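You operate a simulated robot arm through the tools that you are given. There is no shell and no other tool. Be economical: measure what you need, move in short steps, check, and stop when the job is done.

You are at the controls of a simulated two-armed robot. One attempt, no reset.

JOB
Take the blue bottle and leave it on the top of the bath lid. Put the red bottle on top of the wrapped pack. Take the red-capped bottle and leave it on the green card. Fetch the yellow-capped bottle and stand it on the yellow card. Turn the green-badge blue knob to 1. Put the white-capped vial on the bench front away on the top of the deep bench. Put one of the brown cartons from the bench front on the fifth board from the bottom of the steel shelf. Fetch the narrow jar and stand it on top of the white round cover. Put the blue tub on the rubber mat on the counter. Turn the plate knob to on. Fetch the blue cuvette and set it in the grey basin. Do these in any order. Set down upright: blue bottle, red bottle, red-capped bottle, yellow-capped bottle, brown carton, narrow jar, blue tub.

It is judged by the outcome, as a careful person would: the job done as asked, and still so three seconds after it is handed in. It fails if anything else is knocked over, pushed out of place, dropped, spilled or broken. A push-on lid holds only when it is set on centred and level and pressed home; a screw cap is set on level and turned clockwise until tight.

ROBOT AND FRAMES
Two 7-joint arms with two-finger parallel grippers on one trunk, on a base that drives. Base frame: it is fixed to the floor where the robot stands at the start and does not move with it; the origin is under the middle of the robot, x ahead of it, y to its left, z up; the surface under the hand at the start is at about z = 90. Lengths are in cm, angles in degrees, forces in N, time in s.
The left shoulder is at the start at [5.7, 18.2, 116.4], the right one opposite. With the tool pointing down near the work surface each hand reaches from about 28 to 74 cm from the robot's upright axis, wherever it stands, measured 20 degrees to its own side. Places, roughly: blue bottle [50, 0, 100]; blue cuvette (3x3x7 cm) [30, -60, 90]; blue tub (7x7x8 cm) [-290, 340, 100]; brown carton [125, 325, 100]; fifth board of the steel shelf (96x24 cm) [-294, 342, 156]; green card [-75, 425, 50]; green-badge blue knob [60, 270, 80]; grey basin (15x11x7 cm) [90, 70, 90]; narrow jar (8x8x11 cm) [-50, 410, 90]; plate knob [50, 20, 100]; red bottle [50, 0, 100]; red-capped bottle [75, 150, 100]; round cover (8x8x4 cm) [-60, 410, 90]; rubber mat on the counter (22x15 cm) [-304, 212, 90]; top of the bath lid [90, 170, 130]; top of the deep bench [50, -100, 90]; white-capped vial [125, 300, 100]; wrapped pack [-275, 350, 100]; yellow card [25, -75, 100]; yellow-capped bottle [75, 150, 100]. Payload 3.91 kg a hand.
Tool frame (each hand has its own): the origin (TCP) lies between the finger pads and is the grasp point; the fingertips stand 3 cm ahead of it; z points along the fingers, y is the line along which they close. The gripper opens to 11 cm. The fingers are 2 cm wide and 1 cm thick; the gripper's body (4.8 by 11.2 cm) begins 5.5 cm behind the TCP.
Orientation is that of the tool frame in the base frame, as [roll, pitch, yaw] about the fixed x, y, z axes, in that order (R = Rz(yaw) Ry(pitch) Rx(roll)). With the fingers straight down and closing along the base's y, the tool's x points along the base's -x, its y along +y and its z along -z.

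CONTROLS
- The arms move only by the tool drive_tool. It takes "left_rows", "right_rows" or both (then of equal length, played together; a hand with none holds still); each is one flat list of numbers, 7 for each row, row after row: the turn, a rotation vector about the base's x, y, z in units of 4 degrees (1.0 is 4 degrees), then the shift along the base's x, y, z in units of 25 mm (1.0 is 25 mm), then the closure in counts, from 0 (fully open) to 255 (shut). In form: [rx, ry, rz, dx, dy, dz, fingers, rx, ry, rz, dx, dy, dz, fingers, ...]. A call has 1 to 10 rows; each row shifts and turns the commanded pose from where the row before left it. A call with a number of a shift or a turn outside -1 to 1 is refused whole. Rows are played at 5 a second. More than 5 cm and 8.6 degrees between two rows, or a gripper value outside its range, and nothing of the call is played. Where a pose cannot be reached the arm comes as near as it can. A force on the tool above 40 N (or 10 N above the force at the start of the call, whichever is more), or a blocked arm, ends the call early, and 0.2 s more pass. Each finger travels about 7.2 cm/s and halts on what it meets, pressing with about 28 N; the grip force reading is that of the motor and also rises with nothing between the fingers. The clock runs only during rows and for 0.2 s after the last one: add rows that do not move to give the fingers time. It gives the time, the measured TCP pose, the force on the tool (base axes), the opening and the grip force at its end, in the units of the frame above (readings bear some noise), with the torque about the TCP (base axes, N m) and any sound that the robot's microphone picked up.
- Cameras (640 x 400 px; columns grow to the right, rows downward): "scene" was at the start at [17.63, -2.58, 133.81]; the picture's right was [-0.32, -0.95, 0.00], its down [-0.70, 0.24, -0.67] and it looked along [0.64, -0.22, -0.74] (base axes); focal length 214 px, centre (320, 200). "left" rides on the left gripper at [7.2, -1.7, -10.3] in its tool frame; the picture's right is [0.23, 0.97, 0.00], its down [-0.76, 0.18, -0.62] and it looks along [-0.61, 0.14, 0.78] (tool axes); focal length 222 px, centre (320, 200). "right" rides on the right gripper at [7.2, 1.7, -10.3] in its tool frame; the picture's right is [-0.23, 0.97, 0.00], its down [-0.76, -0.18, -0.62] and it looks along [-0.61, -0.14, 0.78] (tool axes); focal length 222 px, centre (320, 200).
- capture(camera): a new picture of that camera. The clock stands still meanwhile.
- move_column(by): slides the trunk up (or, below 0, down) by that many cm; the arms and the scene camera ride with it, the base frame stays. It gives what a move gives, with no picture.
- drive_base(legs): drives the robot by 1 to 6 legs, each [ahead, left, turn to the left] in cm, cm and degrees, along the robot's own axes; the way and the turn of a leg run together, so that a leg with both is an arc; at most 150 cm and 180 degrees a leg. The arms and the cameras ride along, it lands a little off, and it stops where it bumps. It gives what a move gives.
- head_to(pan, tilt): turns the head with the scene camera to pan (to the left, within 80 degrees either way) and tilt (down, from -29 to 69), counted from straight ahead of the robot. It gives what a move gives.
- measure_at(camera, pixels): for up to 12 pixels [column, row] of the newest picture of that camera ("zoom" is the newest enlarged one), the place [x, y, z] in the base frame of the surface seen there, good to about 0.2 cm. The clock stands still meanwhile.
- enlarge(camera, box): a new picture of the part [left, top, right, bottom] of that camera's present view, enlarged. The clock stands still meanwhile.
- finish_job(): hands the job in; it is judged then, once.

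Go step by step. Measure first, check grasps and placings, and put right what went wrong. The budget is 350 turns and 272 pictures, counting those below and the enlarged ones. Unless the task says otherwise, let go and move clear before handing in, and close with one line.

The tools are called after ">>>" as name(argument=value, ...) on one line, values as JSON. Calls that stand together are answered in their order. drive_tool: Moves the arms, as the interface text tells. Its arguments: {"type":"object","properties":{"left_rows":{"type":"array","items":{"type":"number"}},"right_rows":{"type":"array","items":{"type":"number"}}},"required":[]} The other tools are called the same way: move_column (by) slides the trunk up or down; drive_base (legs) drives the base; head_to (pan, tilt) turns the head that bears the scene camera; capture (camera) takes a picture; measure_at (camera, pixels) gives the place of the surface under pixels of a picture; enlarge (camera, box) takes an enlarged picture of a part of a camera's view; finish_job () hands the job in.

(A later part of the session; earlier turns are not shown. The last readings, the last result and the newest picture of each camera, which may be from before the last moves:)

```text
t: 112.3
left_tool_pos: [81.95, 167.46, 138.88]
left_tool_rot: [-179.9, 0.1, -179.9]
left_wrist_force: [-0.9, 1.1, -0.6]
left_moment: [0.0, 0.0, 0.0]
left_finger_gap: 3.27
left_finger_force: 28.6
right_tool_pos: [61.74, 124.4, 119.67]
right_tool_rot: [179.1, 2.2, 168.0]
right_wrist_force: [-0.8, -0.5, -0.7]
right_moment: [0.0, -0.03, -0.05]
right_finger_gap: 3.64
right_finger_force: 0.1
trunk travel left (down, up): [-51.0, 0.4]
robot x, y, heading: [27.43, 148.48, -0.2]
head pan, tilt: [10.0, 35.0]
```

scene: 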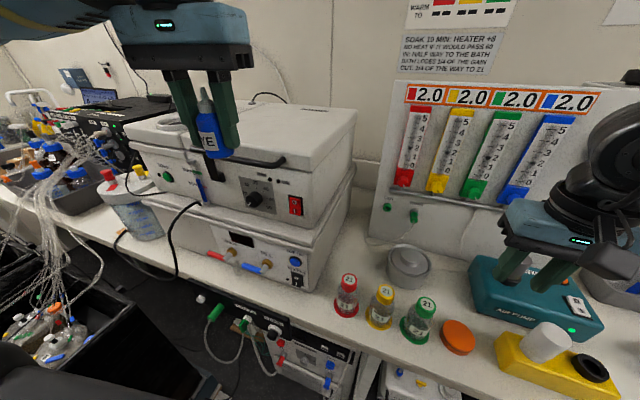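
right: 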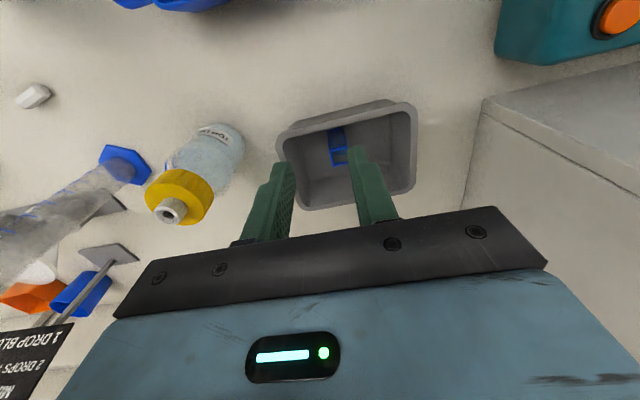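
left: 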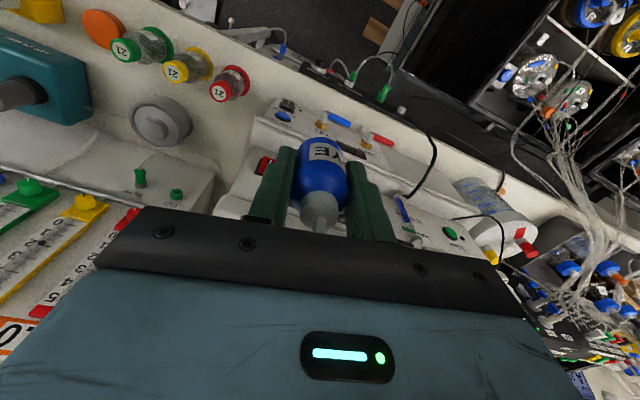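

Reached. Lower gently to contact.

>>> drive_tool(left_rows=[0, 0, 0, 0, 0, -0.6, 255, 0, 0, 0, 0, 0, -0.6, 255, 0, 0, 0, 0, 0, -0.3, 255, 0, 0, 0, 0, 0, -0.1, 255, 0, 0, 0, 0, 0, -0.1, 255, 0, 0, 0, 0, 0, -0.1, 255])

>>> capture(camera="scene")

```text
t: 113.7
left_tool_pos: [82.13, 167.32, 134.57]
left_tool_rot: [-179.8, 0.5, -179.9]
left_wrist_force: [4.8, 1.7, 18.6]
left_moment: [0.12, -0.19, -0.01]
left_finger_gap: 3.26
left_finger_force: 27.8
right_tool_pos: [61.71, 124.4, 119.91]
right_tool_rot: [179.2, 2.3, 167.9]
right_wrist_force: [-0.2, 0.3, 1.0]
right_moment: [0.0, 0.02, 0.0]
right_finger_gap: 3.67
right_finger_force: 0.1
trunk travel left (down, up): [-51.0, 0.4]
robot x, y, heading: [27.56, 149.02, 0.2]
head pan, tilt: [10.0, 35.0]
```

```text
223 pictures are left
```

scene: 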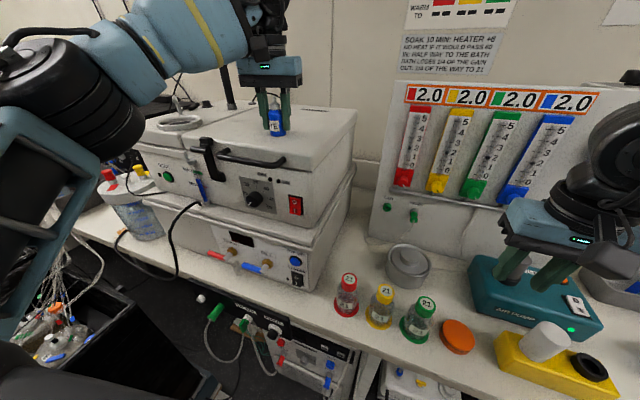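

Bottle sits on the lid. Ease, release, rise and withdraw the left hand.

>>> drive_tool(left_rows=[0, 0, 0, 0, 0, 0.06, 255, 0, 0, 0, 0, 0, 0, 200, 0, 0, 0, 0, 0, 0, 140, 0, 0, 0, 0, 0, 0, 130, 0, 0, 0, 0, 0, 0.6, 130, 0, 0, 0, 0, 0, 0.8, 130, 0, 0, 0, 0, 0, 0.8, 130, 0, 0, 0, -0.5, 0, 0.5, 130, 0, 0, 0, -1, 0, 0, 130, 0, 0, 0, -1, 0, 0, 130])

>>> drive_tool(left_rows=[0, 0, 0, -1, 0, 0, 130, 0, 0, 0, -1, 0, 0, 130, 0, 0, 0, -1, 0, 0, 130, 0, 0, 0, -1, 0, 0, 130, 0, 0, 0, -1, 0, 0, 130, 0, 0, 0, -1, 0, 0, 130])

>>> capture(camera="scene")

>>> enlarge(camera="scene", box=[240, 80, 480, 380])

```text
t: 115.9
left_tool_pos: [75.8, 167.42, 140.79]
left_tool_rot: [-179.9, 0.3, -179.9]
left_wrist_force: [-0.1, -0.4, -0.9]
left_moment: [0.0, 0.01, 0.02]
left_finger_gap: 5.41
left_finger_force: 0.1
right_tool_pos: [61.66, 124.4, 119.72]
right_tool_rot: [179.3, 2.2, 167.9]
right_wrist_force: [-0.3, -0.8, 0.4]
right_moment: [-0.01, 0.02, 0.0]
right_finger_gap: 3.64
right_finger_force: 0.0
trunk travel left (down, up): [-51.0, 0.4]
robot x, y, heading: [27.56, 148.67, -0.2]
head pan, tilt: [10.0, 35.0]
```

```text
t: 117.3
left_tool_pos: [60.69, 167.47, 141.06]
left_tool_rot: [-179.9, 0.2, -179.9]
left_wrist_force: [-0.1, -0.1, -0.1]
left_moment: [0.0, 0.01, -0.02]
left_finger_gap: 5.41
left_finger_force: 0.0
right_tool_pos: [61.69, 124.39, 119.82]
right_tool_rot: [179.3, 2.3, 167.9]
right_wrist_force: [0.8, 0.1, -0.3]
right_moment: [0.04, 0.02, -0.02]
right_finger_gap: 3.63
right_finger_force: 0.0
trunk travel left (down, up): [-51.0, 0.4]
robot x, y, heading: [27.68, 148.66, 0.1]
head pan, tilt: [10.0, 35.0]
```

```text
222 pictures are left
```

scene: 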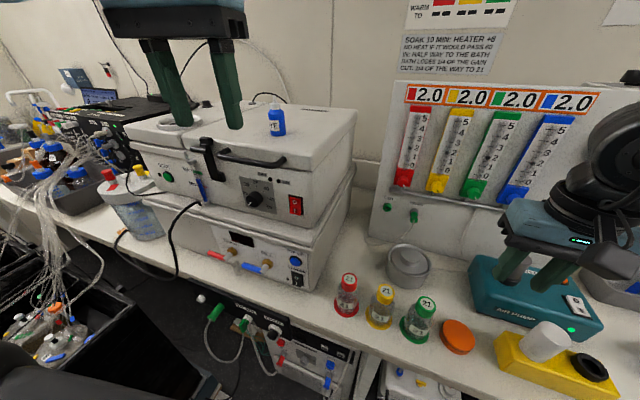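

```text
1.33 times, centred on (360, 230) of scene
```

zoom: 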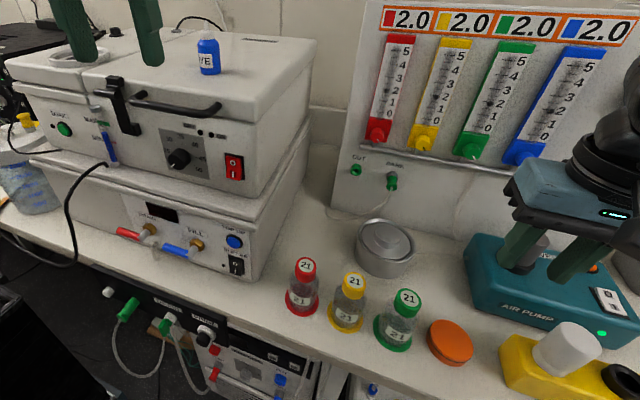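

Blue bottle stands on the lid. Now zoom on the red- and yellow-capped bottles and measure them.

>>> enlarge(camera="scene", box=[320, 260, 450, 350])

>>> measure_at(camera="zoom", pixels=[[140, 75], [110, 90], [172, 90], [130, 170], [90, 225], [295, 130], [325, 145], [268, 140], [290, 240], [525, 195], [345, 205], [180, 160]])

```text
4.44 times, centred on (385, 305) of scene
```

zoom: 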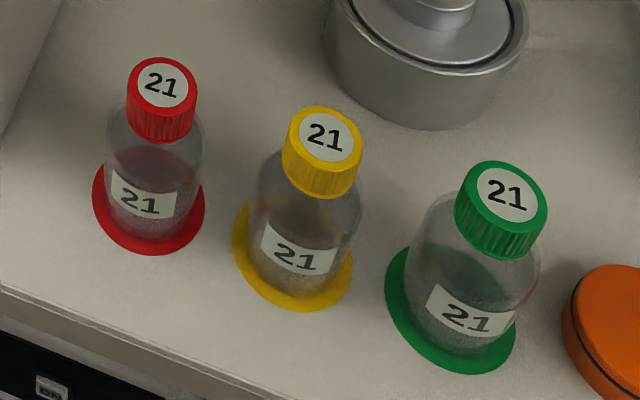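

```text
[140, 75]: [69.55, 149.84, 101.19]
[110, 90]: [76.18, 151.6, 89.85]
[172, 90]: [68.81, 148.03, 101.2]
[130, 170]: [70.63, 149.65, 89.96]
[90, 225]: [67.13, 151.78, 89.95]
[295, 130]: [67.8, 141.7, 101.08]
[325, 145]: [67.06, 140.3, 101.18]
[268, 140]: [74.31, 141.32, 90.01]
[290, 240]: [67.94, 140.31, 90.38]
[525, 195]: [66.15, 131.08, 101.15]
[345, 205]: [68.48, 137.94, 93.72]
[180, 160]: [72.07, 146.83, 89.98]
```

Red-cap centre ≈(69.2,148.9), yellow-cap ≈(67.4,140.6), tops z 101.2. Lower the trunk and bring the left hand over the red-capped bottle.

>>> move_column(by=-8.5)

>>> drive_tool(left_rows=[0, 0, 0, 0, -1, 0, 105, 0, 0, 0, 0, -1, -0.8, 105, 0, 0, 0, 0, -1, -1, 105, 0, 0, 0, 0, -1, -1, 105, 0, 0, 0, 0, -1, -1, 105, 0, 0, 0, 0, -1, -1, 105, 0, 0, 0, 0, -1, -1, 105, 0, 0, 0, 0.9, -0.44, -1, 105, 0, 0, 0, 1, 0, -1, 105, 0, 0, 0, 1, 0, 0, 105])

>>> capture(camera="left")

```text
t: 118.5
left_tool_pos: [60.89, 167.55, 132.59]
left_tool_rot: [-180.0, 0.2, -180.0]
left_wrist_force: [-0.6, -0.1, -0.2]
left_moment: [-0.03, -0.01, 0.02]
left_finger_gap: 5.39
left_finger_force: 0.1
right_tool_pos: [61.65, 124.3, 111.36]
right_tool_rot: [179.1, 2.3, 167.9]
right_wrist_force: [0.2, 0.4, 0.9]
right_moment: [-0.01, 0.01, 0.02]
right_finger_gap: 3.67
right_finger_force: 0.0
trunk travel left (down, up): [-42.5, 8.9]
robot x, y, heading: [27.62, 149.04, -0.1]
head pan, tilt: [10.0, 35.0]
```

```text
t: 120.7
left_tool_pos: [67.06, 148.59, 113.54]
left_tool_rot: [179.9, 0.9, 179.4]
left_wrist_force: [0.2, 0.2, -0.4]
left_moment: [0.01, 0.02, -0.03]
left_finger_gap: 6.47
left_finger_force: 0.0
right_tool_pos: [60.71, 124.24, 111.55]
right_tool_rot: [179.1, 2.7, 167.9]
right_wrist_force: [0.1, 0.4, -0.1]
right_moment: [-0.04, -0.02, -0.02]
right_finger_gap: 3.66
right_finger_force: 0.0
trunk travel left (down, up): [-42.5, 8.9]
robot x, y, heading: [27.34, 148.53, -0.1]
head pan, tilt: [10.0, 35.0]
```

```text
219 pictures are left
```

left: 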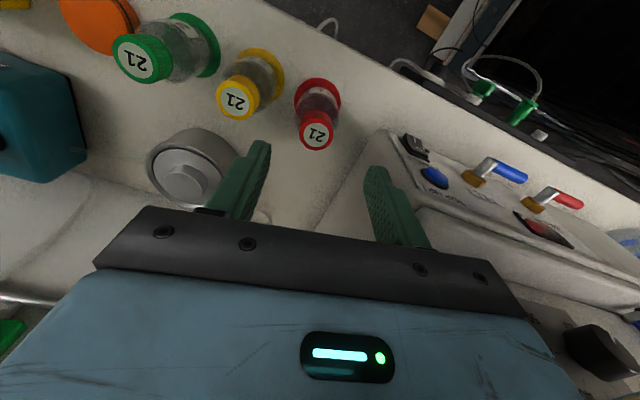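

The right hand shifted ~1 cm, possibly arm-to-arm contact. Check the scene view.

>>> capture(camera="scene")

>>> measure_at(camera="left", pixels=[[317, 133], [300, 133], [333, 125], [237, 102], [317, 95], [360, 160], [400, 140]])

```text
218 pictures are left
```

scene: 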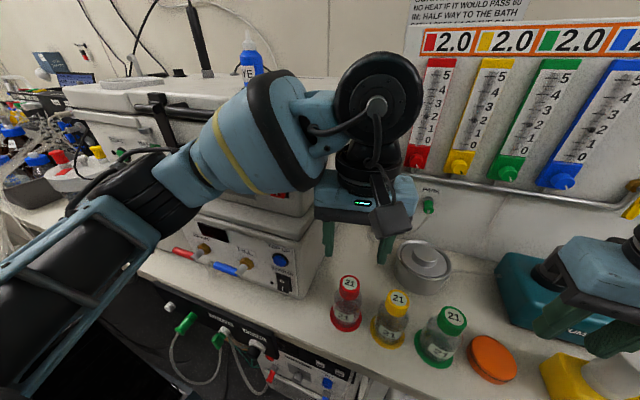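

```text
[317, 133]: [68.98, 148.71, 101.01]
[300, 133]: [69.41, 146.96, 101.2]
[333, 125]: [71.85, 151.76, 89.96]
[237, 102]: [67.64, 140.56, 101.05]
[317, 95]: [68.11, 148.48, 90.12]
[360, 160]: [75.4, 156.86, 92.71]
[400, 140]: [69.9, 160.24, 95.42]
```

The left forearm passes close to the bath front. Measure forearm and bath positions.

>>> measure_at(camera="scene", pixels=[[240, 130], [280, 130], [250, 180], [310, 150], [300, 100], [160, 190], [150, 105], [250, 100], [310, 200], [255, 60], [200, 110], [360, 60]])

```text
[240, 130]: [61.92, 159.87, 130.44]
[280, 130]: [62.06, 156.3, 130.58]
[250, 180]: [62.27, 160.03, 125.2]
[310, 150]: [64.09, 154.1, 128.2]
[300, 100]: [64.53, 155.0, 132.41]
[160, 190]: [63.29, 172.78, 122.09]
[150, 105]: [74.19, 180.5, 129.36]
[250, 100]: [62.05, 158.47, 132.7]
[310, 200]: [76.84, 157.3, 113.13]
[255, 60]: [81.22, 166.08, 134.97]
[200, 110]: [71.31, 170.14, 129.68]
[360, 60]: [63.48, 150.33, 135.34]
```

The left forearm may be touching the bath handle. Retract the left hand at once.

>>> drive_tool(left_rows=[0, 0, 0, -1, 0, 0, 105, 0, 0, 0, -1, 0, 0, 105, 0, 0, 0, -1, 0, 0, 105, 0, 0, 0, -1, 0, 0, 105])

>>> capture(camera="scene")

```text
t: 121.7
left_tool_pos: [58.3, 148.79, 113.02]
left_tool_rot: [-180.0, 0.1, -179.9]
left_wrist_force: [-0.4, 0.6, 0.1]
left_moment: [0.01, -0.01, 0.02]
left_finger_gap: 6.47
left_finger_force: 0.0
right_tool_pos: [61.68, 124.4, 111.22]
right_tool_rot: [179.2, 2.3, 167.9]
right_wrist_force: [-0.2, -0.3, -0.2]
right_moment: [0.01, -0.02, 0.01]
right_finger_gap: 3.65
right_finger_force: 0.1
trunk travel left (down, up): [-42.5, 8.9]
robot x, y, heading: [27.56, 148.5, -0.3]
head pan, tilt: [10.0, 35.0]
```

```text
217 pictures are left
```

scene: 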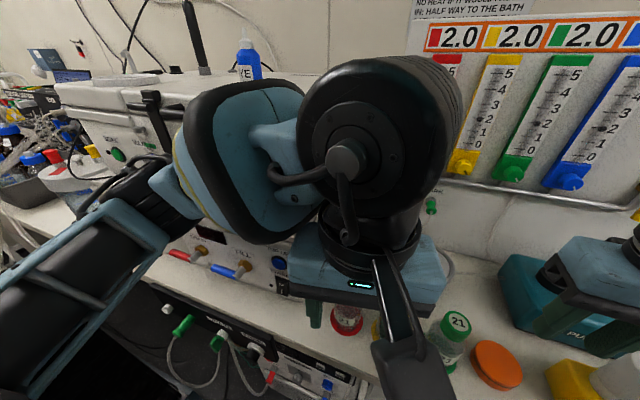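

The robot sprang back to nominal. Verify blue bottle and bath haven't moved.

>>> measure_at(camera="scene", pixels=[[248, 65], [245, 50], [165, 88], [300, 82], [150, 125], [80, 95]])

>>> drive_base(legs=[[-25, 0, 0]])

>>> capture(camera="scene")

```text
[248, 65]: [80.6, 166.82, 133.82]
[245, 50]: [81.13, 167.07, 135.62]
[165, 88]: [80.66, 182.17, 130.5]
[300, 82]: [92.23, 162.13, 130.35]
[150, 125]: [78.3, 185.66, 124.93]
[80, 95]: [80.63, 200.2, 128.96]
```

```text
t: 123.5
left_tool_pos: [33.19, 148.88, 112.97]
left_tool_rot: [-179.9, 0.1, -179.9]
left_wrist_force: [-0.3, 0.4, -1.3]
left_moment: [0.0, -0.03, -0.01]
left_finger_gap: 6.45
left_finger_force: 0.1
right_tool_pos: [36.78, 124.53, 111.21]
right_tool_rot: [179.3, 2.2, 167.9]
right_wrist_force: [-0.3, 0.0, 1.2]
right_moment: [-0.01, 0.03, 0.0]
right_finger_gap: 3.66
right_finger_force: 0.1
trunk travel left (down, up): [-42.5, 8.9]
robot x, y, heading: [2.46, 148.84, -0.3]
head pan, tilt: [10.0, 35.0]
```

```text
216 pictures are left
```

scene: 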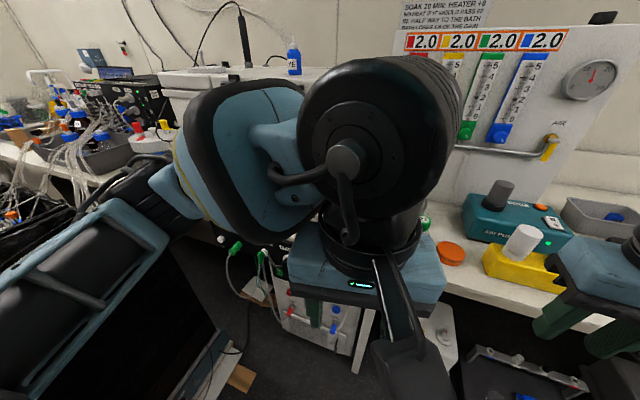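

Blue bottle unmoved. I'll grasp the red-capped bottle with the right hand: swing the left hand aside, turn the base left 20° and approach.

>>> drive_tool(left_rows=[0, 0, 0, 0, 1, 0, 105, 0, 0, 0, 0, 1, 0, 105, 0, 0, 0, 0, 1, 0, 105, 0, 0, 0, 0, 1, 0, 105, 0, 0, 0, 0, 1, 0, 105, 0, 0, 0, 0, 1, 0, 105, 0, 0, 0, 0, 1, 0, 105, 0, 0, 0, 0, 1, 0, 105], right_rows=[0, 0.55, 0, 0, 0, 0.5, 105, 0, 0, 0, -0.5, 0, 0.5, 105, 0, 0, 0, 0, 0, 0, 105, 0, 0, 0, 0, 0, 0, 105, 0, 0, 0, 0, 0, 0, 105, 0, 0, 0, 0, 0, 0, 105, 0, 0, 0, 0, 0, 0, 105, 0, 0, 0, 0, 0, 0, 105])

>>> drive_base(legs=[[0, 0, 20], [21, -7, 0]])

>>> head_to(pan=-15, tilt=45)

>>> capture(camera="scene")

>>> capture(camera="right")

```text
t: 125.3
left_tool_pos: [33.39, 169.0, 113.1]
left_tool_rot: [-179.9, 0.1, -180.0]
left_wrist_force: [0.4, 0.1, 0.2]
left_moment: [0.0, 0.04, 0.04]
left_finger_gap: 6.46
left_finger_force: 0.0
right_tool_pos: [35.36, 124.35, 113.91]
right_tool_rot: [179.7, 0.1, 168.0]
right_wrist_force: [0.4, 0.4, 0.7]
right_moment: [-0.05, 0.03, 0.02]
right_finger_gap: 6.47
right_finger_force: 0.1
trunk travel left (down, up): [-42.5, 8.9]
robot x, y, heading: [2.41, 148.63, -0.2]
head pan, tilt: [10.0, 35.0]
```

```text
t: 128.1
left_tool_pos: [46.74, 179.36, 113.08]
left_tool_rot: [-179.8, 0.1, -159.5]
left_wrist_force: [0.5, -0.3, 0.4]
left_moment: [-0.03, -0.02, 0.02]
left_finger_gap: 6.46
left_finger_force: 0.1
right_tool_pos: [64.37, 138.2, 113.83]
right_tool_rot: [179.8, 0.1, -171.7]
right_wrist_force: [0.5, -0.3, 0.2]
right_moment: [-0.01, 0.01, 0.01]
right_finger_gap: 6.46
right_finger_force: 0.0
trunk travel left (down, up): [-42.5, 8.9]
robot x, y, heading: [24.64, 149.39, 20.3]
head pan, tilt: [10.0, 35.0]
```

```text
t: 129.0
left_tool_pos: [46.77, 179.54, 113.16]
left_tool_rot: [-179.9, 0.1, -159.5]
left_wrist_force: [0.3, -0.6, 0.1]
left_moment: [-0.03, 0.0, -0.01]
left_finger_gap: 6.45
left_finger_force: 0.0
right_tool_pos: [64.32, 138.33, 113.94]
right_tool_rot: [179.7, 0.2, -171.6]
right_wrist_force: [0.2, -0.1, -0.4]
right_moment: [-0.01, 0.01, 0.03]
right_finger_gap: 6.49
right_finger_force: 0.1
trunk travel left (down, up): [-42.5, 8.9]
robot x, y, heading: [24.76, 149.74, 20.2]
head pan, tilt: [-15.0, 45.0]
```

```text
215 pictures are left
```

scene: 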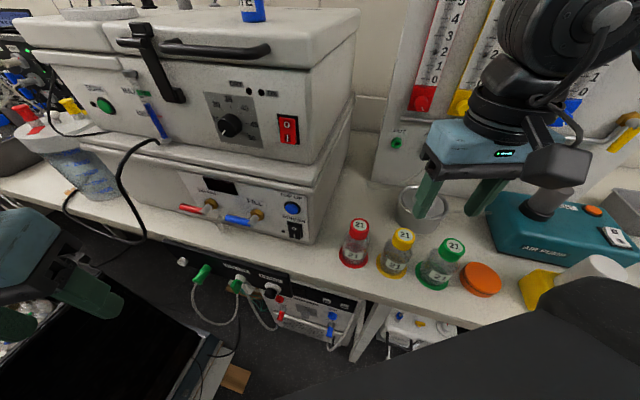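

```text
214 pictures are left
```

right: 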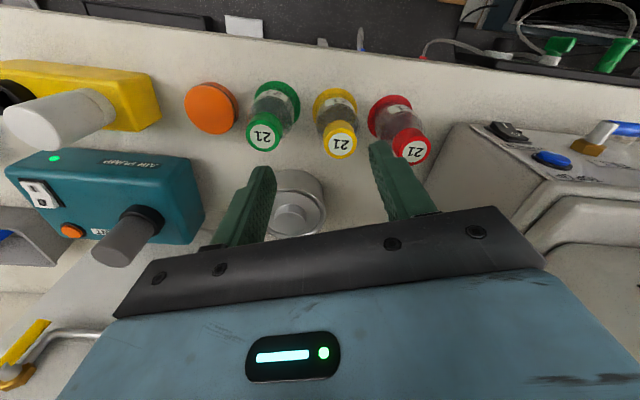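

Clear approach. Move the right hand over the red cap at z 114, then check.

>>> drive_tool(right_rows=[0, 0, 0, 0.38, 0.85, 0, 105, 0, 0, 0, 0.38, 0.85, 0, 105, 0, 0, 0, 0.38, 0.85, 0, 105, 0, 0, 0, 0.38, 0.85, 0, 105, 0, 0, 0, 0.38, 0.85, 0, 105, 0, 0, 0, 0, 0, -0.8, 105, 0, 0, 0, 0, 0, -0.8, 105, 0, 0, 0, 0, 0, 0, 105])

>>> capture(camera="right")

```text
t: 130.8
left_tool_pos: [46.79, 179.37, 113.18]
left_tool_rot: [-179.9, 0.2, -159.6]
left_wrist_force: [0.5, 0.1, 0.2]
left_moment: [0.02, 0.0, 0.03]
left_finger_gap: 6.49
left_finger_force: 0.1
right_tool_pos: [69.16, 148.9, 110.01]
right_tool_rot: [179.8, 0.1, -171.6]
right_wrist_force: [-0.8, -0.1, 0.2]
right_moment: [0.02, 0.01, 0.01]
right_finger_gap: 6.48
right_finger_force: 0.1
trunk travel left (down, up): [-42.5, 8.9]
robot x, y, heading: [24.94, 149.5, 20.3]
head pan, tilt: [-15.0, 45.0]
```

```text
213 pictures are left
```

right: 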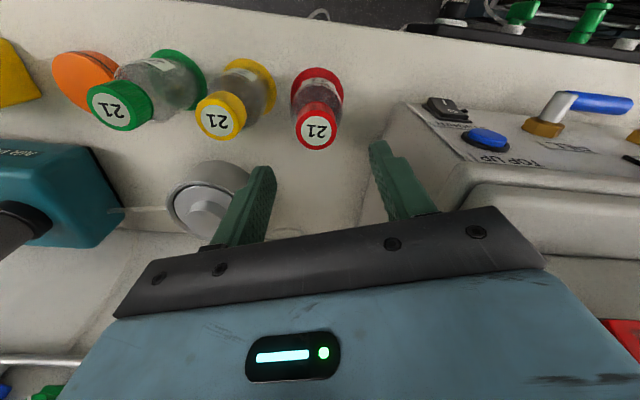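

Aligned. Descend to z 96 and grip.

>>> drive_tool(right_rows=[0, 0, 0, 0, 0, -0.8, 105, 0, 0, 0, 0, 0, -0.8, 105, 0, 0, 0, 0, 0, -0.8, 105, 0, 0, 0, 0, 0, -0.8, 105, 0, 0, 0, 0, 0, -0.8, 105, 0, 0, 0, 0, 0, -0.8, 105, 0, 0, 0, 0, 0, -0.8, 105, 0, 0, 0, 0, 0, 0, 105])

>>> capture(camera="right")

```text
t: 132.6
left_tool_pos: [46.74, 179.31, 113.12]
left_tool_rot: [-180.0, 0.2, -159.5]
left_wrist_force: [0.3, -0.7, -0.5]
left_moment: [-0.03, -0.01, 0.0]
left_finger_gap: 6.51
left_finger_force: 0.1
right_tool_pos: [69.27, 148.79, 96.05]
right_tool_rot: [179.6, 0.1, -171.5]
right_wrist_force: [-0.3, 0.7, -0.4]
right_moment: [-0.01, 0.0, 0.02]
right_finger_gap: 6.48
right_finger_force: 0.0
trunk travel left (down, up): [-42.5, 8.9]
robot x, y, heading: [24.46, 149.42, 20.4]
head pan, tilt: [-15.0, 45.0]
```

```text
212 pictures are left
```

right: 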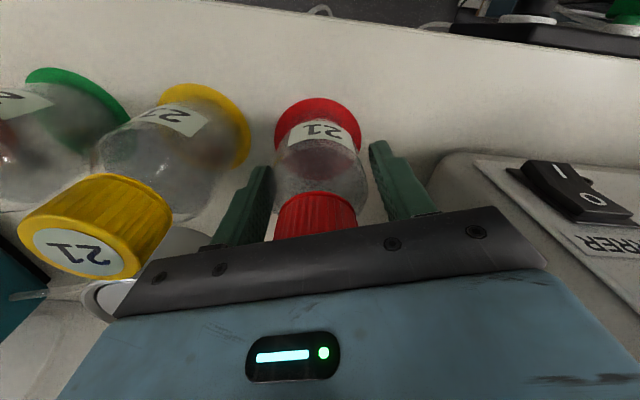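

Fingers straddle the bottle with no contact. Close and lift straight up.

>>> drive_tool(right_rows=[0, 0, 0, 0, 0, 0, 255, 0, 0, 0, 0, 0, 0, 255, 0, 0, 0, 0, 0, 0, 255, 0, 0, 0, 0, 0, 0.5, 255, 0, 0, 0, 0, 0, 0.8, 255, 0, 0, 0, 0, 0, 1, 255, 0, 0, 0, 0, 0, 1, 255, 0, 0, 0, 0, 0, 1, 255, 0, 0, 0, 0, 0, 1, 255, 0, 0, 0, 0, 0, 1, 255])

>>> capture(camera="right")

>>> capture(camera="scene")

```text
t: 134.8
left_tool_pos: [46.83, 179.49, 113.15]
left_tool_rot: [-179.9, 0.1, -159.5]
left_wrist_force: [0.4, 0.3, 0.6]
left_moment: [0.02, 0.02, -0.01]
left_finger_gap: 6.49
left_finger_force: 0.1
right_tool_pos: [69.01, 148.9, 111.47]
right_tool_rot: [179.7, 0.0, -171.6]
right_wrist_force: [0.1, -0.8, -1.6]
right_moment: [-0.01, -0.01, -0.01]
right_finger_gap: 5.48
right_finger_force: 27.8
trunk travel left (down, up): [-42.5, 8.9]
robot x, y, heading: [24.79, 149.69, 20.3]
head pan, tilt: [-15.0, 45.0]
```

```text
211 pictures are left
```

right: 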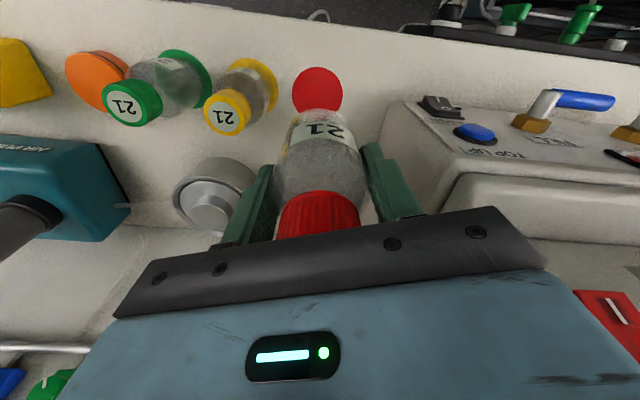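

```text
210 pictures are left
```

scene: 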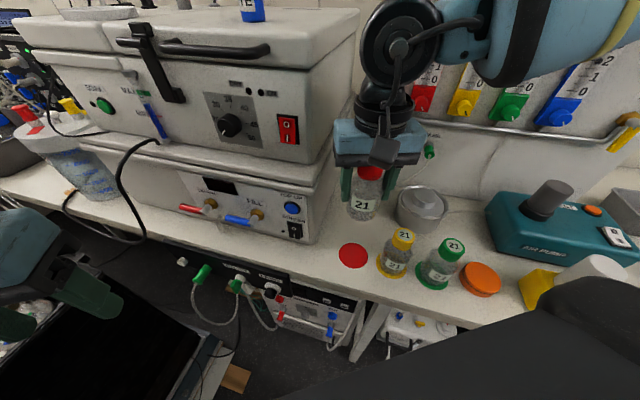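

Red-capped bottle held. Now back off and turn right so the left arm can reach the yellow-capped bottle without crossing the bath.

>>> drive_base(legs=[[-19, 0, 0], [0, 0, -45.3]])

>>> head_to(pan=30, tilt=40)

>>> capture(camera="scene")

>>> capture(camera="left")

```text
t: 138.4
left_tool_pos: [44.05, 148.74, 113.16]
left_tool_rot: [-180.0, 0.1, 155.6]
left_wrist_force: [0.8, -0.3, -0.1]
left_moment: [-0.01, 0.02, -0.02]
left_finger_gap: 6.45
left_finger_force: 0.0
right_tool_pos: [38.23, 111.46, 111.37]
right_tool_rot: [179.7, 0.1, 143.6]
right_wrist_force: [-0.2, 0.2, -2.2]
right_moment: [-0.04, 0.0, -0.01]
right_finger_gap: 5.47
right_finger_force: 27.9
trunk travel left (down, up): [-42.5, 8.9]
robot x, y, heading: [7.53, 143.04, -24.3]
head pan, tilt: [-15.0, 45.0]
```

```text
t: 139.5
left_tool_pos: [44.04, 148.81, 113.1]
left_tool_rot: [-180.0, 0.1, 155.6]
left_wrist_force: [0.0, -0.3, 0.3]
left_moment: [0.01, 0.0, 0.01]
left_finger_gap: 6.46
left_finger_force: 0.1
right_tool_pos: [38.23, 111.42, 111.45]
right_tool_rot: [179.7, 0.1, 143.5]
right_wrist_force: [-0.4, 0.0, -1.6]
right_moment: [0.0, -0.01, 0.0]
right_finger_gap: 5.46
right_finger_force: 28.4
trunk travel left (down, up): [-42.5, 8.9]
robot x, y, heading: [7.11, 143.15, -24.3]
head pan, tilt: [30.0, 40.0]
```

```text
209 pictures are left
```

scene: 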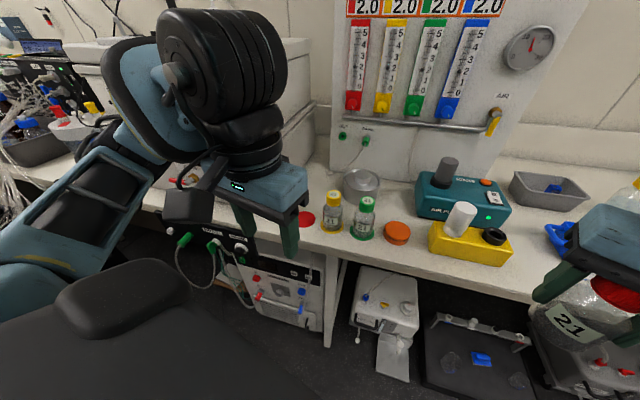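

```text
208 pictures are left
```

left: 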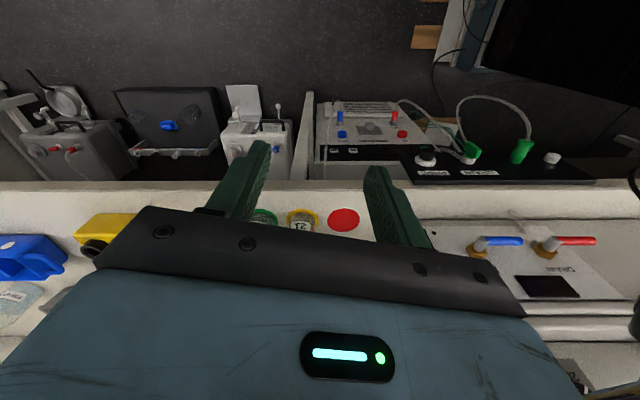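

Bring the left hand over the yellow cap with its closing axis along the bottle row.

>>> drive_tool(left_rows=[0, 0, 1, 0.94, -0.33, 0, 105, 0, 0, 1, 0.94, -0.33, 0, 105, 0, 0, 1, 0.94, -0.33, 0, 105, 0, 0, 0, 0.94, -0.33, 0, 105, 0, 0, 0, 0.94, -0.33, 0, 105, 0, 0, 0, 0.94, -0.33, 0, 105, 0, 0, 0, 0.94, -0.33, 0, 105, 0, 0, 0, 0.94, -0.33, 0, 105, 0, 0, 0, 0.94, -0.33, 0, 105, 0, 0, 0, 0.94, -0.33, 0, 105])

>>> capture(camera="scene")

>>> capture(camera="left")

```text
t: 141.7
left_tool_pos: [67.83, 140.53, 112.98]
left_tool_rot: [179.9, 0.1, 167.7]
left_wrist_force: [-0.9, 0.0, -0.2]
left_moment: [-0.01, 0.02, -0.02]
left_finger_gap: 6.48
left_finger_force: 0.0
right_tool_pos: [38.18, 111.47, 111.33]
right_tool_rot: [179.7, 0.0, 143.5]
right_wrist_force: [0.7, -0.2, -2.4]
right_moment: [0.0, 0.0, 0.01]
right_finger_gap: 5.44
right_finger_force: 27.8
trunk travel left (down, up): [-42.5, 8.9]
robot x, y, heading: [7.73, 143.01, -24.4]
head pan, tilt: [30.0, 40.0]
```

```text
207 pictures are left
```

scene: 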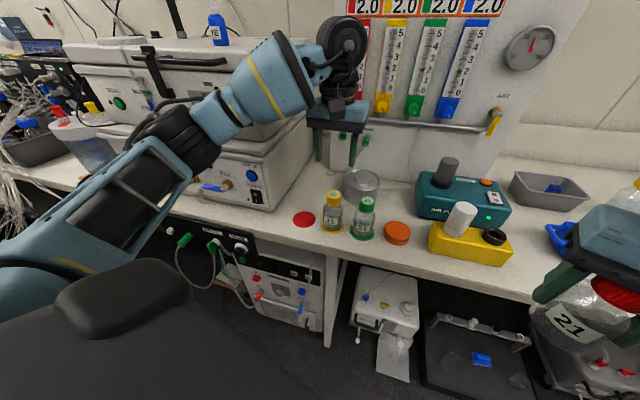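

```text
206 pictures are left
```

left: 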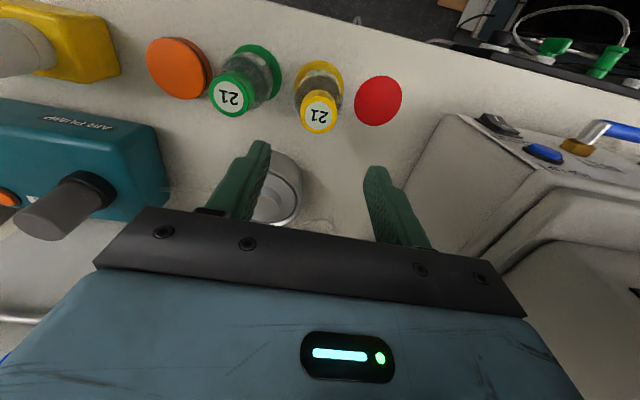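

Check forearm clearance from the bath before descending, and the bottle position.

>>> measure_at(camera="scene", pixels=[[285, 60], [260, 85], [240, 105], [220, 115], [255, 125], [170, 140], [300, 105]])

>>> measure_at(camera="left", pixels=[[319, 112], [304, 112], [334, 112], [230, 97], [430, 150]])

```text
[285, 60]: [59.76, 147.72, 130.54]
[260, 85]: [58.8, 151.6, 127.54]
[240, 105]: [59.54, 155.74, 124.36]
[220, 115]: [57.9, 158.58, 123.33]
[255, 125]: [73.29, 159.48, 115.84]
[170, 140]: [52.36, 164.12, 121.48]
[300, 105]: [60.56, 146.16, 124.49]
```

```text
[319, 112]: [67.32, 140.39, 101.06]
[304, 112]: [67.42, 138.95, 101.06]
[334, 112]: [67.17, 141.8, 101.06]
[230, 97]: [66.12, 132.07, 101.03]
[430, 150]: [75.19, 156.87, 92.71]
```

Clearance looks adequate (~4 cm). Descend in two stages and check.

>>> drive_tool(left_rows=[0, 0, 0, -0.2, -0.05, -0.85, 105, 0, 0, 0, 0, 0, -0.85, 105, 0, 0, 0, 0, 0, -0.85, 105, 0, 0, 0, 0, 0, -0.85, 105, 0, 0, 0, 0, 0, 0, 105])

>>> capture(camera="scene")

```text
t: 142.9
left_tool_pos: [67.1, 140.34, 104.61]
left_tool_rot: [-179.9, 0.1, 167.6]
left_wrist_force: [0.7, 0.5, -0.3]
left_moment: [0.01, 0.01, 0.02]
left_finger_gap: 6.46
left_finger_force: 0.1
right_tool_pos: [38.13, 111.42, 111.38]
right_tool_rot: [179.7, 0.1, 143.5]
right_wrist_force: [-0.3, -0.1, -1.1]
right_moment: [-0.01, -0.03, 0.0]
right_finger_gap: 5.47
right_finger_force: 27.6
trunk travel left (down, up): [-42.5, 8.9]
robot x, y, heading: [7.52, 143.38, -24.4]
head pan, tilt: [30.0, 40.0]
```

```text
205 pictures are left
```

scene: 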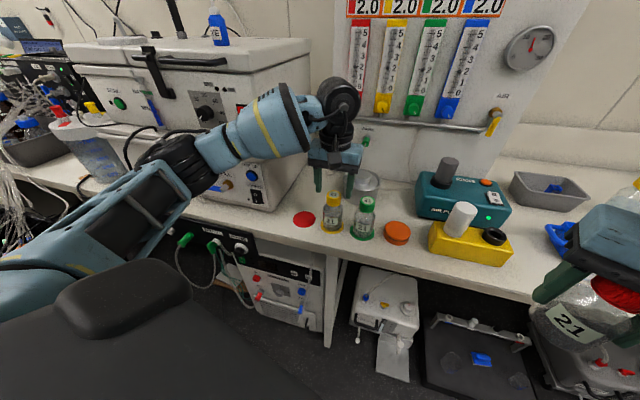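

>>> measure_at(camera="scene", pixels=[[222, 184], [208, 186], [180, 165], [230, 145], [260, 135], [290, 120], [200, 180], [300, 150]])

```text
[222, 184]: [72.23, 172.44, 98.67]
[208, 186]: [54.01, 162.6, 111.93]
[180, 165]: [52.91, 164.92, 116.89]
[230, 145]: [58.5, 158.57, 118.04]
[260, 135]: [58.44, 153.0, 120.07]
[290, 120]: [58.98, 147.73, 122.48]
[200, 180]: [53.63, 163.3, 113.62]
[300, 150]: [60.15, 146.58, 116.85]
```

Taps are at x≥66, forearm well in front. Continue down and grip.

>>> drive_tool(left_rows=[0, 0, 0, 0.08, 0.02, -0.85, 105, 0, 0, 0, 0, 0, -0.85, 105, 0, 0, 0, 0, 0, -0.85, 105, 0, 0, 0, 0, 0, -0.85, 105, 0, 0, 0, 0, 0, 0, 105])

>>> capture(camera="left")

```text
t: 144.1
left_tool_pos: [67.11, 140.4, 96.01]
left_tool_rot: [-179.9, 0.2, 167.5]
left_wrist_force: [0.0, -0.5, -0.9]
left_moment: [-0.02, 0.0, 0.01]
left_finger_gap: 6.47
left_finger_force: 0.1
right_tool_pos: [38.19, 111.37, 111.33]
right_tool_rot: [179.7, 0.0, 143.5]
right_wrist_force: [-0.4, 0.6, -2.1]
right_moment: [-0.01, 0.04, -0.01]
right_finger_gap: 5.47
right_finger_force: 27.7
trunk travel left (down, up): [-42.5, 8.9]
robot x, y, heading: [7.78, 142.89, -24.4]
head pan, tilt: [30.0, 40.0]
```

```text
204 pictures are left
```

left: 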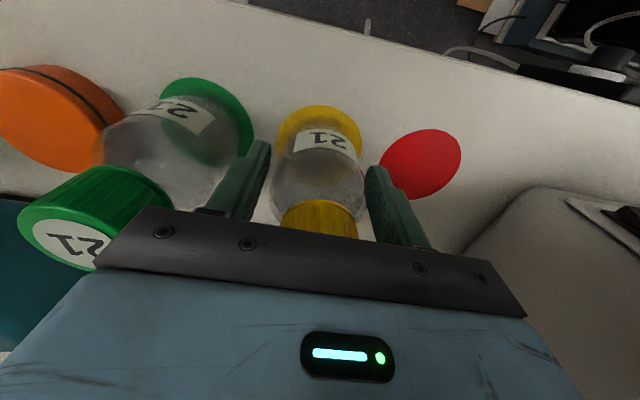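

>>> drive_tool(left_rows=[0, 0, 0, 0, 0, 0, 255, 0, 0, 0, 0, 0, 0, 255, 0, 0, 0, 0, 0, 0, 255, 0, 0, 0, 0, 0, 0.5, 255, 0, 0, 0, 0, 0, 0.8, 255, 0, 0, 0, 0, 0, 1, 255, 0, 0, 0, 0, 0, 1, 255, 0, 0, 0, 0, 0, 1, 255, 0, 0, 0, 0, 0, 1, 255, 0, 0, 0, 0, 0, 1, 255])

>>> capture(camera="left")

```text
t: 146.3
left_tool_pos: [67.33, 140.38, 111.87]
left_tool_rot: [-179.9, 0.1, 167.6]
left_wrist_force: [-0.5, 0.8, -1.9]
left_moment: [0.01, -0.03, 0.0]
left_finger_gap: 5.5
left_finger_force: 28.0
right_tool_pos: [38.16, 111.38, 111.37]
right_tool_rot: [179.7, 0.0, 143.6]
right_wrist_force: [0.6, -1.0, -2.0]
right_moment: [0.01, -0.01, -0.01]
right_finger_gap: 5.48
right_finger_force: 28.2
trunk travel left (down, up): [-42.5, 8.9]
robot x, y, heading: [7.2, 143.29, -24.4]
head pan, tilt: [30.0, 40.0]
```

```text
203 pictures are left
```

left: 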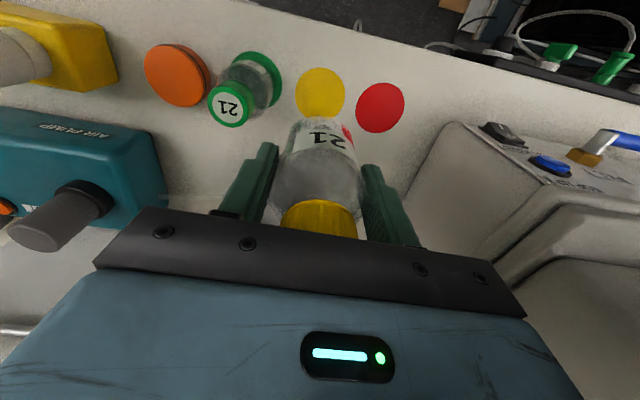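

Both bottles are held. Back off and drive to the right bench for the yellow card.

>>> drive_tool(left_rows=[0, 0, 0, -1, 0, 0.5, 255, 0, 0, 0, -1, 0, 0, 255, 0, 0, 0, -1, 0, 0, 255, 0, 0, 0, -1, 0, 0, 255, 0, 0, 0, -1, 0, 0, 255, 0, 0, 0, -1, 0, 0, 255])

>>> drive_base(legs=[[-40, 0, 0], [0, 0, 24.4], [-12, 0, 0], [0, -130, 0], [0, -135, 0]])

>>> head_to(pan=10, tilt=40)

>>> capture(camera="scene")

```text
t: 147.7
left_tool_pos: [52.24, 140.42, 113.27]
left_tool_rot: [-179.9, 0.1, 167.7]
left_wrist_force: [0.0, -0.7, -1.1]
left_moment: [0.03, -0.01, -0.02]
left_finger_gap: 5.47
left_finger_force: 28.0
right_tool_pos: [38.2, 111.42, 111.31]
right_tool_rot: [179.6, 0.1, 143.6]
right_wrist_force: [0.2, -0.6, -2.2]
right_moment: [0.0, -0.02, 0.0]
right_finger_gap: 5.45
right_finger_force: 28.0
trunk travel left (down, up): [-42.5, 8.9]
robot x, y, heading: [7.52, 142.88, -24.3]
head pan, tilt: [30.0, 40.0]
```

```text
t: 175.7
left_tool_pos: [2.19, -97.21, 113.2]
left_tool_rot: [-179.8, 0.0, -167.5]
left_wrist_force: [-0.3, 0.6, -1.1]
left_moment: [-0.01, -0.02, 0.03]
left_finger_gap: 5.45
left_finger_force: 28.3
right_tool_pos: [1.68, -129.36, 111.31]
right_tool_rot: [179.7, 0.0, 168.5]
right_wrist_force: [0.1, -0.9, -1.7]
right_moment: [0.04, -0.03, -0.02]
right_finger_gap: 5.46
right_finger_force: 27.8
trunk travel left (down, up): [-42.5, 8.9]
robot x, y, heading: [-39.48, -113.76, 0.2]
head pan, tilt: [30.0, 40.0]
```

```text
t: 176.6
left_tool_pos: [2.19, -97.2, 113.16]
left_tool_rot: [-179.9, 0.1, -167.6]
left_wrist_force: [0.0, -1.4, -2.6]
left_moment: [-0.01, 0.0, -0.01]
left_finger_gap: 5.49
left_finger_force: 28.0
right_tool_pos: [1.74, -129.4, 111.35]
right_tool_rot: [179.8, 0.0, 168.4]
right_wrist_force: [0.4, -1.0, -1.8]
right_moment: [0.03, -0.01, -0.03]
right_finger_gap: 5.46
right_finger_force: 28.2
trunk travel left (down, up): [-42.5, 8.9]
robot x, y, heading: [-39.51, -113.59, 0.6]
head pan, tilt: [10.0, 40.0]
```

```text
202 pictures are left
```

scene: 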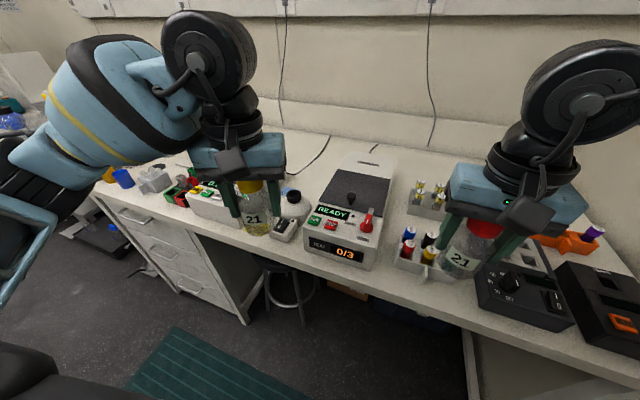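

The left hand hides the card; use its own camera.

>>> capture(camera="left")

```text
201 pictures are left
```

left: 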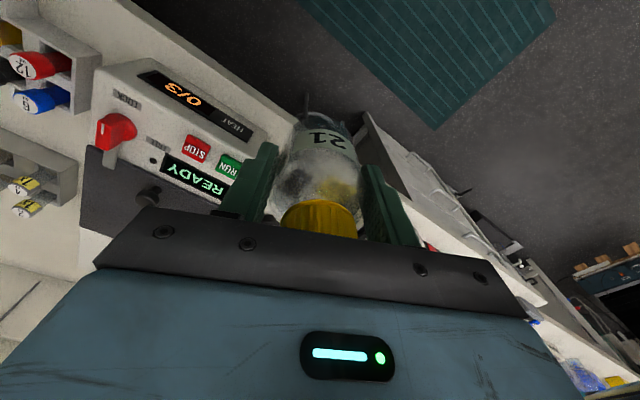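

Move the left hand aside to the left to see the card.

>>> drive_tool(left_rows=[0, 0, 0, 0, 1, 0, 255, 0, 0, 0, 0, 1, 0, 255, 0, 0, 0, 0, 1, 0, 255, 0, 0, 0, 0, 1, 0, 255, 0, 0, 0, 0, 1, 0, 255, 0, 0, 0, 0, 1, 0, 255, 0, 0, 0, 0, 1, 0, 255])

>>> head_to(pan=20, tilt=45)

>>> enlarge(camera="scene", box=[180, 130, 440, 290])

```text
t: 178.2
left_tool_pos: [2.13, -79.8, 113.36]
left_tool_rot: [-179.9, 0.1, -167.5]
left_wrist_force: [0.2, 0.1, -1.5]
left_moment: [0.03, 0.02, 0.0]
left_finger_gap: 5.46
left_finger_force: 27.7
right_tool_pos: [1.64, -129.46, 111.47]
right_tool_rot: [179.7, 0.0, 168.5]
right_wrist_force: [0.7, 0.1, -1.9]
right_moment: [0.0, 0.02, -0.04]
right_finger_gap: 5.49
right_finger_force: 28.4
trunk travel left (down, up): [-42.5, 8.9]
robot x, y, heading: [-39.66, -113.62, 0.5]
head pan, tilt: [10.0, 40.0]
```

```text
t: 178.9
left_tool_pos: [2.16, -79.86, 113.3]
left_tool_rot: [-179.9, 0.1, -167.5]
left_wrist_force: [-0.2, 0.7, -1.5]
left_moment: [0.01, 0.02, 0.02]
left_finger_gap: 5.47
left_finger_force: 28.4
right_tool_pos: [1.7, -129.52, 111.32]
right_tool_rot: [179.7, -0.1, 168.4]
right_wrist_force: [-0.2, -0.1, -2.0]
right_moment: [0.03, -0.03, 0.03]
right_finger_gap: 5.46
right_finger_force: 28.5
trunk travel left (down, up): [-42.5, 8.9]
robot x, y, heading: [-39.52, -113.56, 0.5]
head pan, tilt: [20.0, 45.0]
```

```text
2.46 times, centred on (310, 210) of scene
```

zoom: 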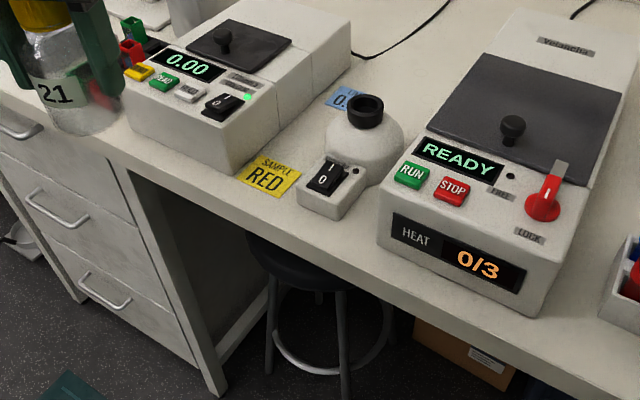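

Yellow card ("SAMPLE RED") at zoom (270,176), between balance and vortexer. Measure corners and neighbours.

>>> measure_at(camera="zoom", pixels=[[262, 157], [300, 172], [280, 196], [240, 178], [270, 176], [236, 172], [225, 130], [305, 195], [330, 180], [275, 130], [250, 110], [240, 192]])

```text
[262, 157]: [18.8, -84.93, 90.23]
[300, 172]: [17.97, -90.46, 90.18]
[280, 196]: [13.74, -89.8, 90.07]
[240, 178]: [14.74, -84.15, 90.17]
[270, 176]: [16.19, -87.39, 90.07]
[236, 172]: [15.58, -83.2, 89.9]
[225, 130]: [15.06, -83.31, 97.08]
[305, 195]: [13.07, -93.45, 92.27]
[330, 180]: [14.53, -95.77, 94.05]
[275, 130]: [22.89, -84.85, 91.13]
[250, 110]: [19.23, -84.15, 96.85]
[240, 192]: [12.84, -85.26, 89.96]
```

Card centre (16.2,-87.4), only ~8 cm between balance and vortexer, so I must close along x. I'll rotate the left hand −57° and turn the base −45° so the wrist stays comfortable.

>>> drive_tool(left_rows=[0, 0, -1, 0, -0.5, 0, 255, 0, 0, -1, 0, -0.5, 0, 255, 0, 0, -1, 0, -0.5, 0, 255, 0, 0, -1, 0, -0.5, 0, 255, 0, 0, -1, 0, -0.5, 0, 255, 0, 0, -1, 0, -0.5, 0, 255, 0, 0, -1, 0, -0.5, 0, 255, 0, 0, -1, 0, -0.5, 0, 255, 0, 0, -1, 0, 0, 0, 255, 0, 0, -1, 0, 0, 0, 255])

>>> drive_tool(left_rows=[0, 0, -1, 0, 0, 0, 255, 0, 0, -1, 0, 0, 0, 255, 0, 0, -1, 0, 0, 0, 255, 0, 0, -1, 0, 0, 0, 255, 0, 0, -0.3, 0, 0, 0, 255])

>>> drive_base(legs=[[0, 47, 0], [9, 0, 0], [0, 0, -45]])

>>> capture(camera="left")

>>> head_to(pan=15, tilt=45)

>>> capture(camera="scene")

```text
t: 181.1
left_tool_pos: [2.15, -89.74, 113.3]
left_tool_rot: [-179.9, 0.1, 152.5]
left_wrist_force: [0.0, 0.5, -1.5]
left_moment: [0.02, -0.01, 0.0]
left_finger_gap: 5.48
left_finger_force: 27.3
right_tool_pos: [1.58, -129.45, 111.45]
right_tool_rot: [179.7, 0.0, 168.4]
right_wrist_force: [-0.6, 0.1, -2.3]
right_moment: [0.07, -0.01, -0.01]
right_finger_gap: 5.48
right_finger_force: 28.0
trunk travel left (down, up): [-42.5, 8.9]
robot x, y, heading: [-40.06, -113.53, 0.3]
head pan, tilt: [20.0, 45.0]
```

```text
t: 182.3
left_tool_pos: [2.34, -89.87, 113.19]
left_tool_rot: [-179.9, 0.1, 135.2]
left_wrist_force: [-0.1, 0.5, -2.0]
left_moment: [0.0, 0.02, 0.0]
left_finger_gap: 5.46
left_finger_force: 28.1
right_tool_pos: [1.63, -129.47, 111.37]
right_tool_rot: [179.7, 0.1, 168.4]
right_wrist_force: [-0.1, 0.1, -1.8]
right_moment: [-0.01, 0.02, 0.01]
right_finger_gap: 5.48
right_finger_force: 28.5
trunk travel left (down, up): [-42.5, 8.9]
robot x, y, heading: [-39.37, -113.56, 0.3]
head pan, tilt: [20.0, 45.0]
```

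```text
t: 189.6
left_tool_pos: [15.91, -79.2, 113.05]
left_tool_rot: [-179.8, 0.1, 90.9]
left_wrist_force: [-0.4, -0.2, -1.9]
left_moment: [0.02, -0.02, 0.03]
left_finger_gap: 5.49
left_finger_force: 27.5
right_tool_pos: [-12.26, -107.28, 111.32]
right_tool_rot: [179.7, 0.1, 124.0]
right_wrist_force: [0.3, -0.3, -2.6]
right_moment: [0.0, -0.02, -0.04]
right_finger_gap: 5.47
right_finger_force: 28.0
trunk travel left (down, up): [-42.5, 8.9]
robot x, y, heading: [-30.59, -66.84, -43.9]
head pan, tilt: [20.0, 45.0]
```

```text
199 pictures are left
```

left: 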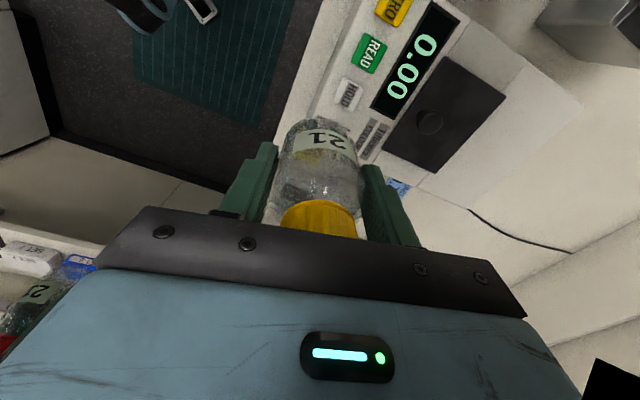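

```text
t: 190.3
left_tool_pos: [15.81, -79.19, 113.12]
left_tool_rot: [-179.9, 0.1, 91.0]
left_wrist_force: [0.2, -0.6, -2.0]
left_moment: [-0.01, 0.03, 0.03]
left_finger_gap: 5.47
left_finger_force: 27.8
right_tool_pos: [-12.32, -107.22, 111.42]
right_tool_rot: [179.7, 0.0, 124.0]
right_wrist_force: [0.4, 0.1, -2.9]
right_moment: [-0.03, 0.0, 0.04]
right_finger_gap: 5.46
right_finger_force: 27.9
trunk travel left (down, up): [-42.5, 8.9]
robot x, y, heading: [-30.58, -67.1, -44.0]
head pan, tilt: [15.0, 45.0]
```

```text
198 pictures are left
```

scene: 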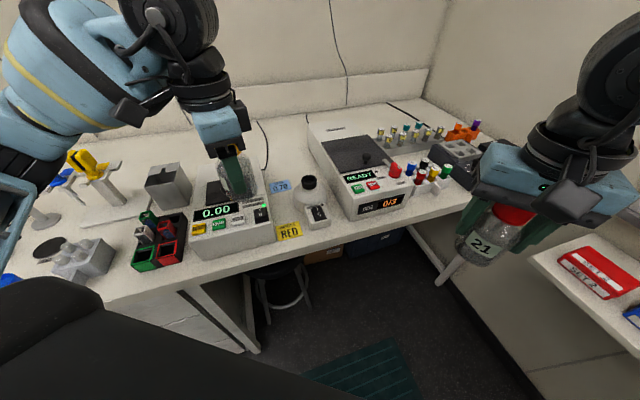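

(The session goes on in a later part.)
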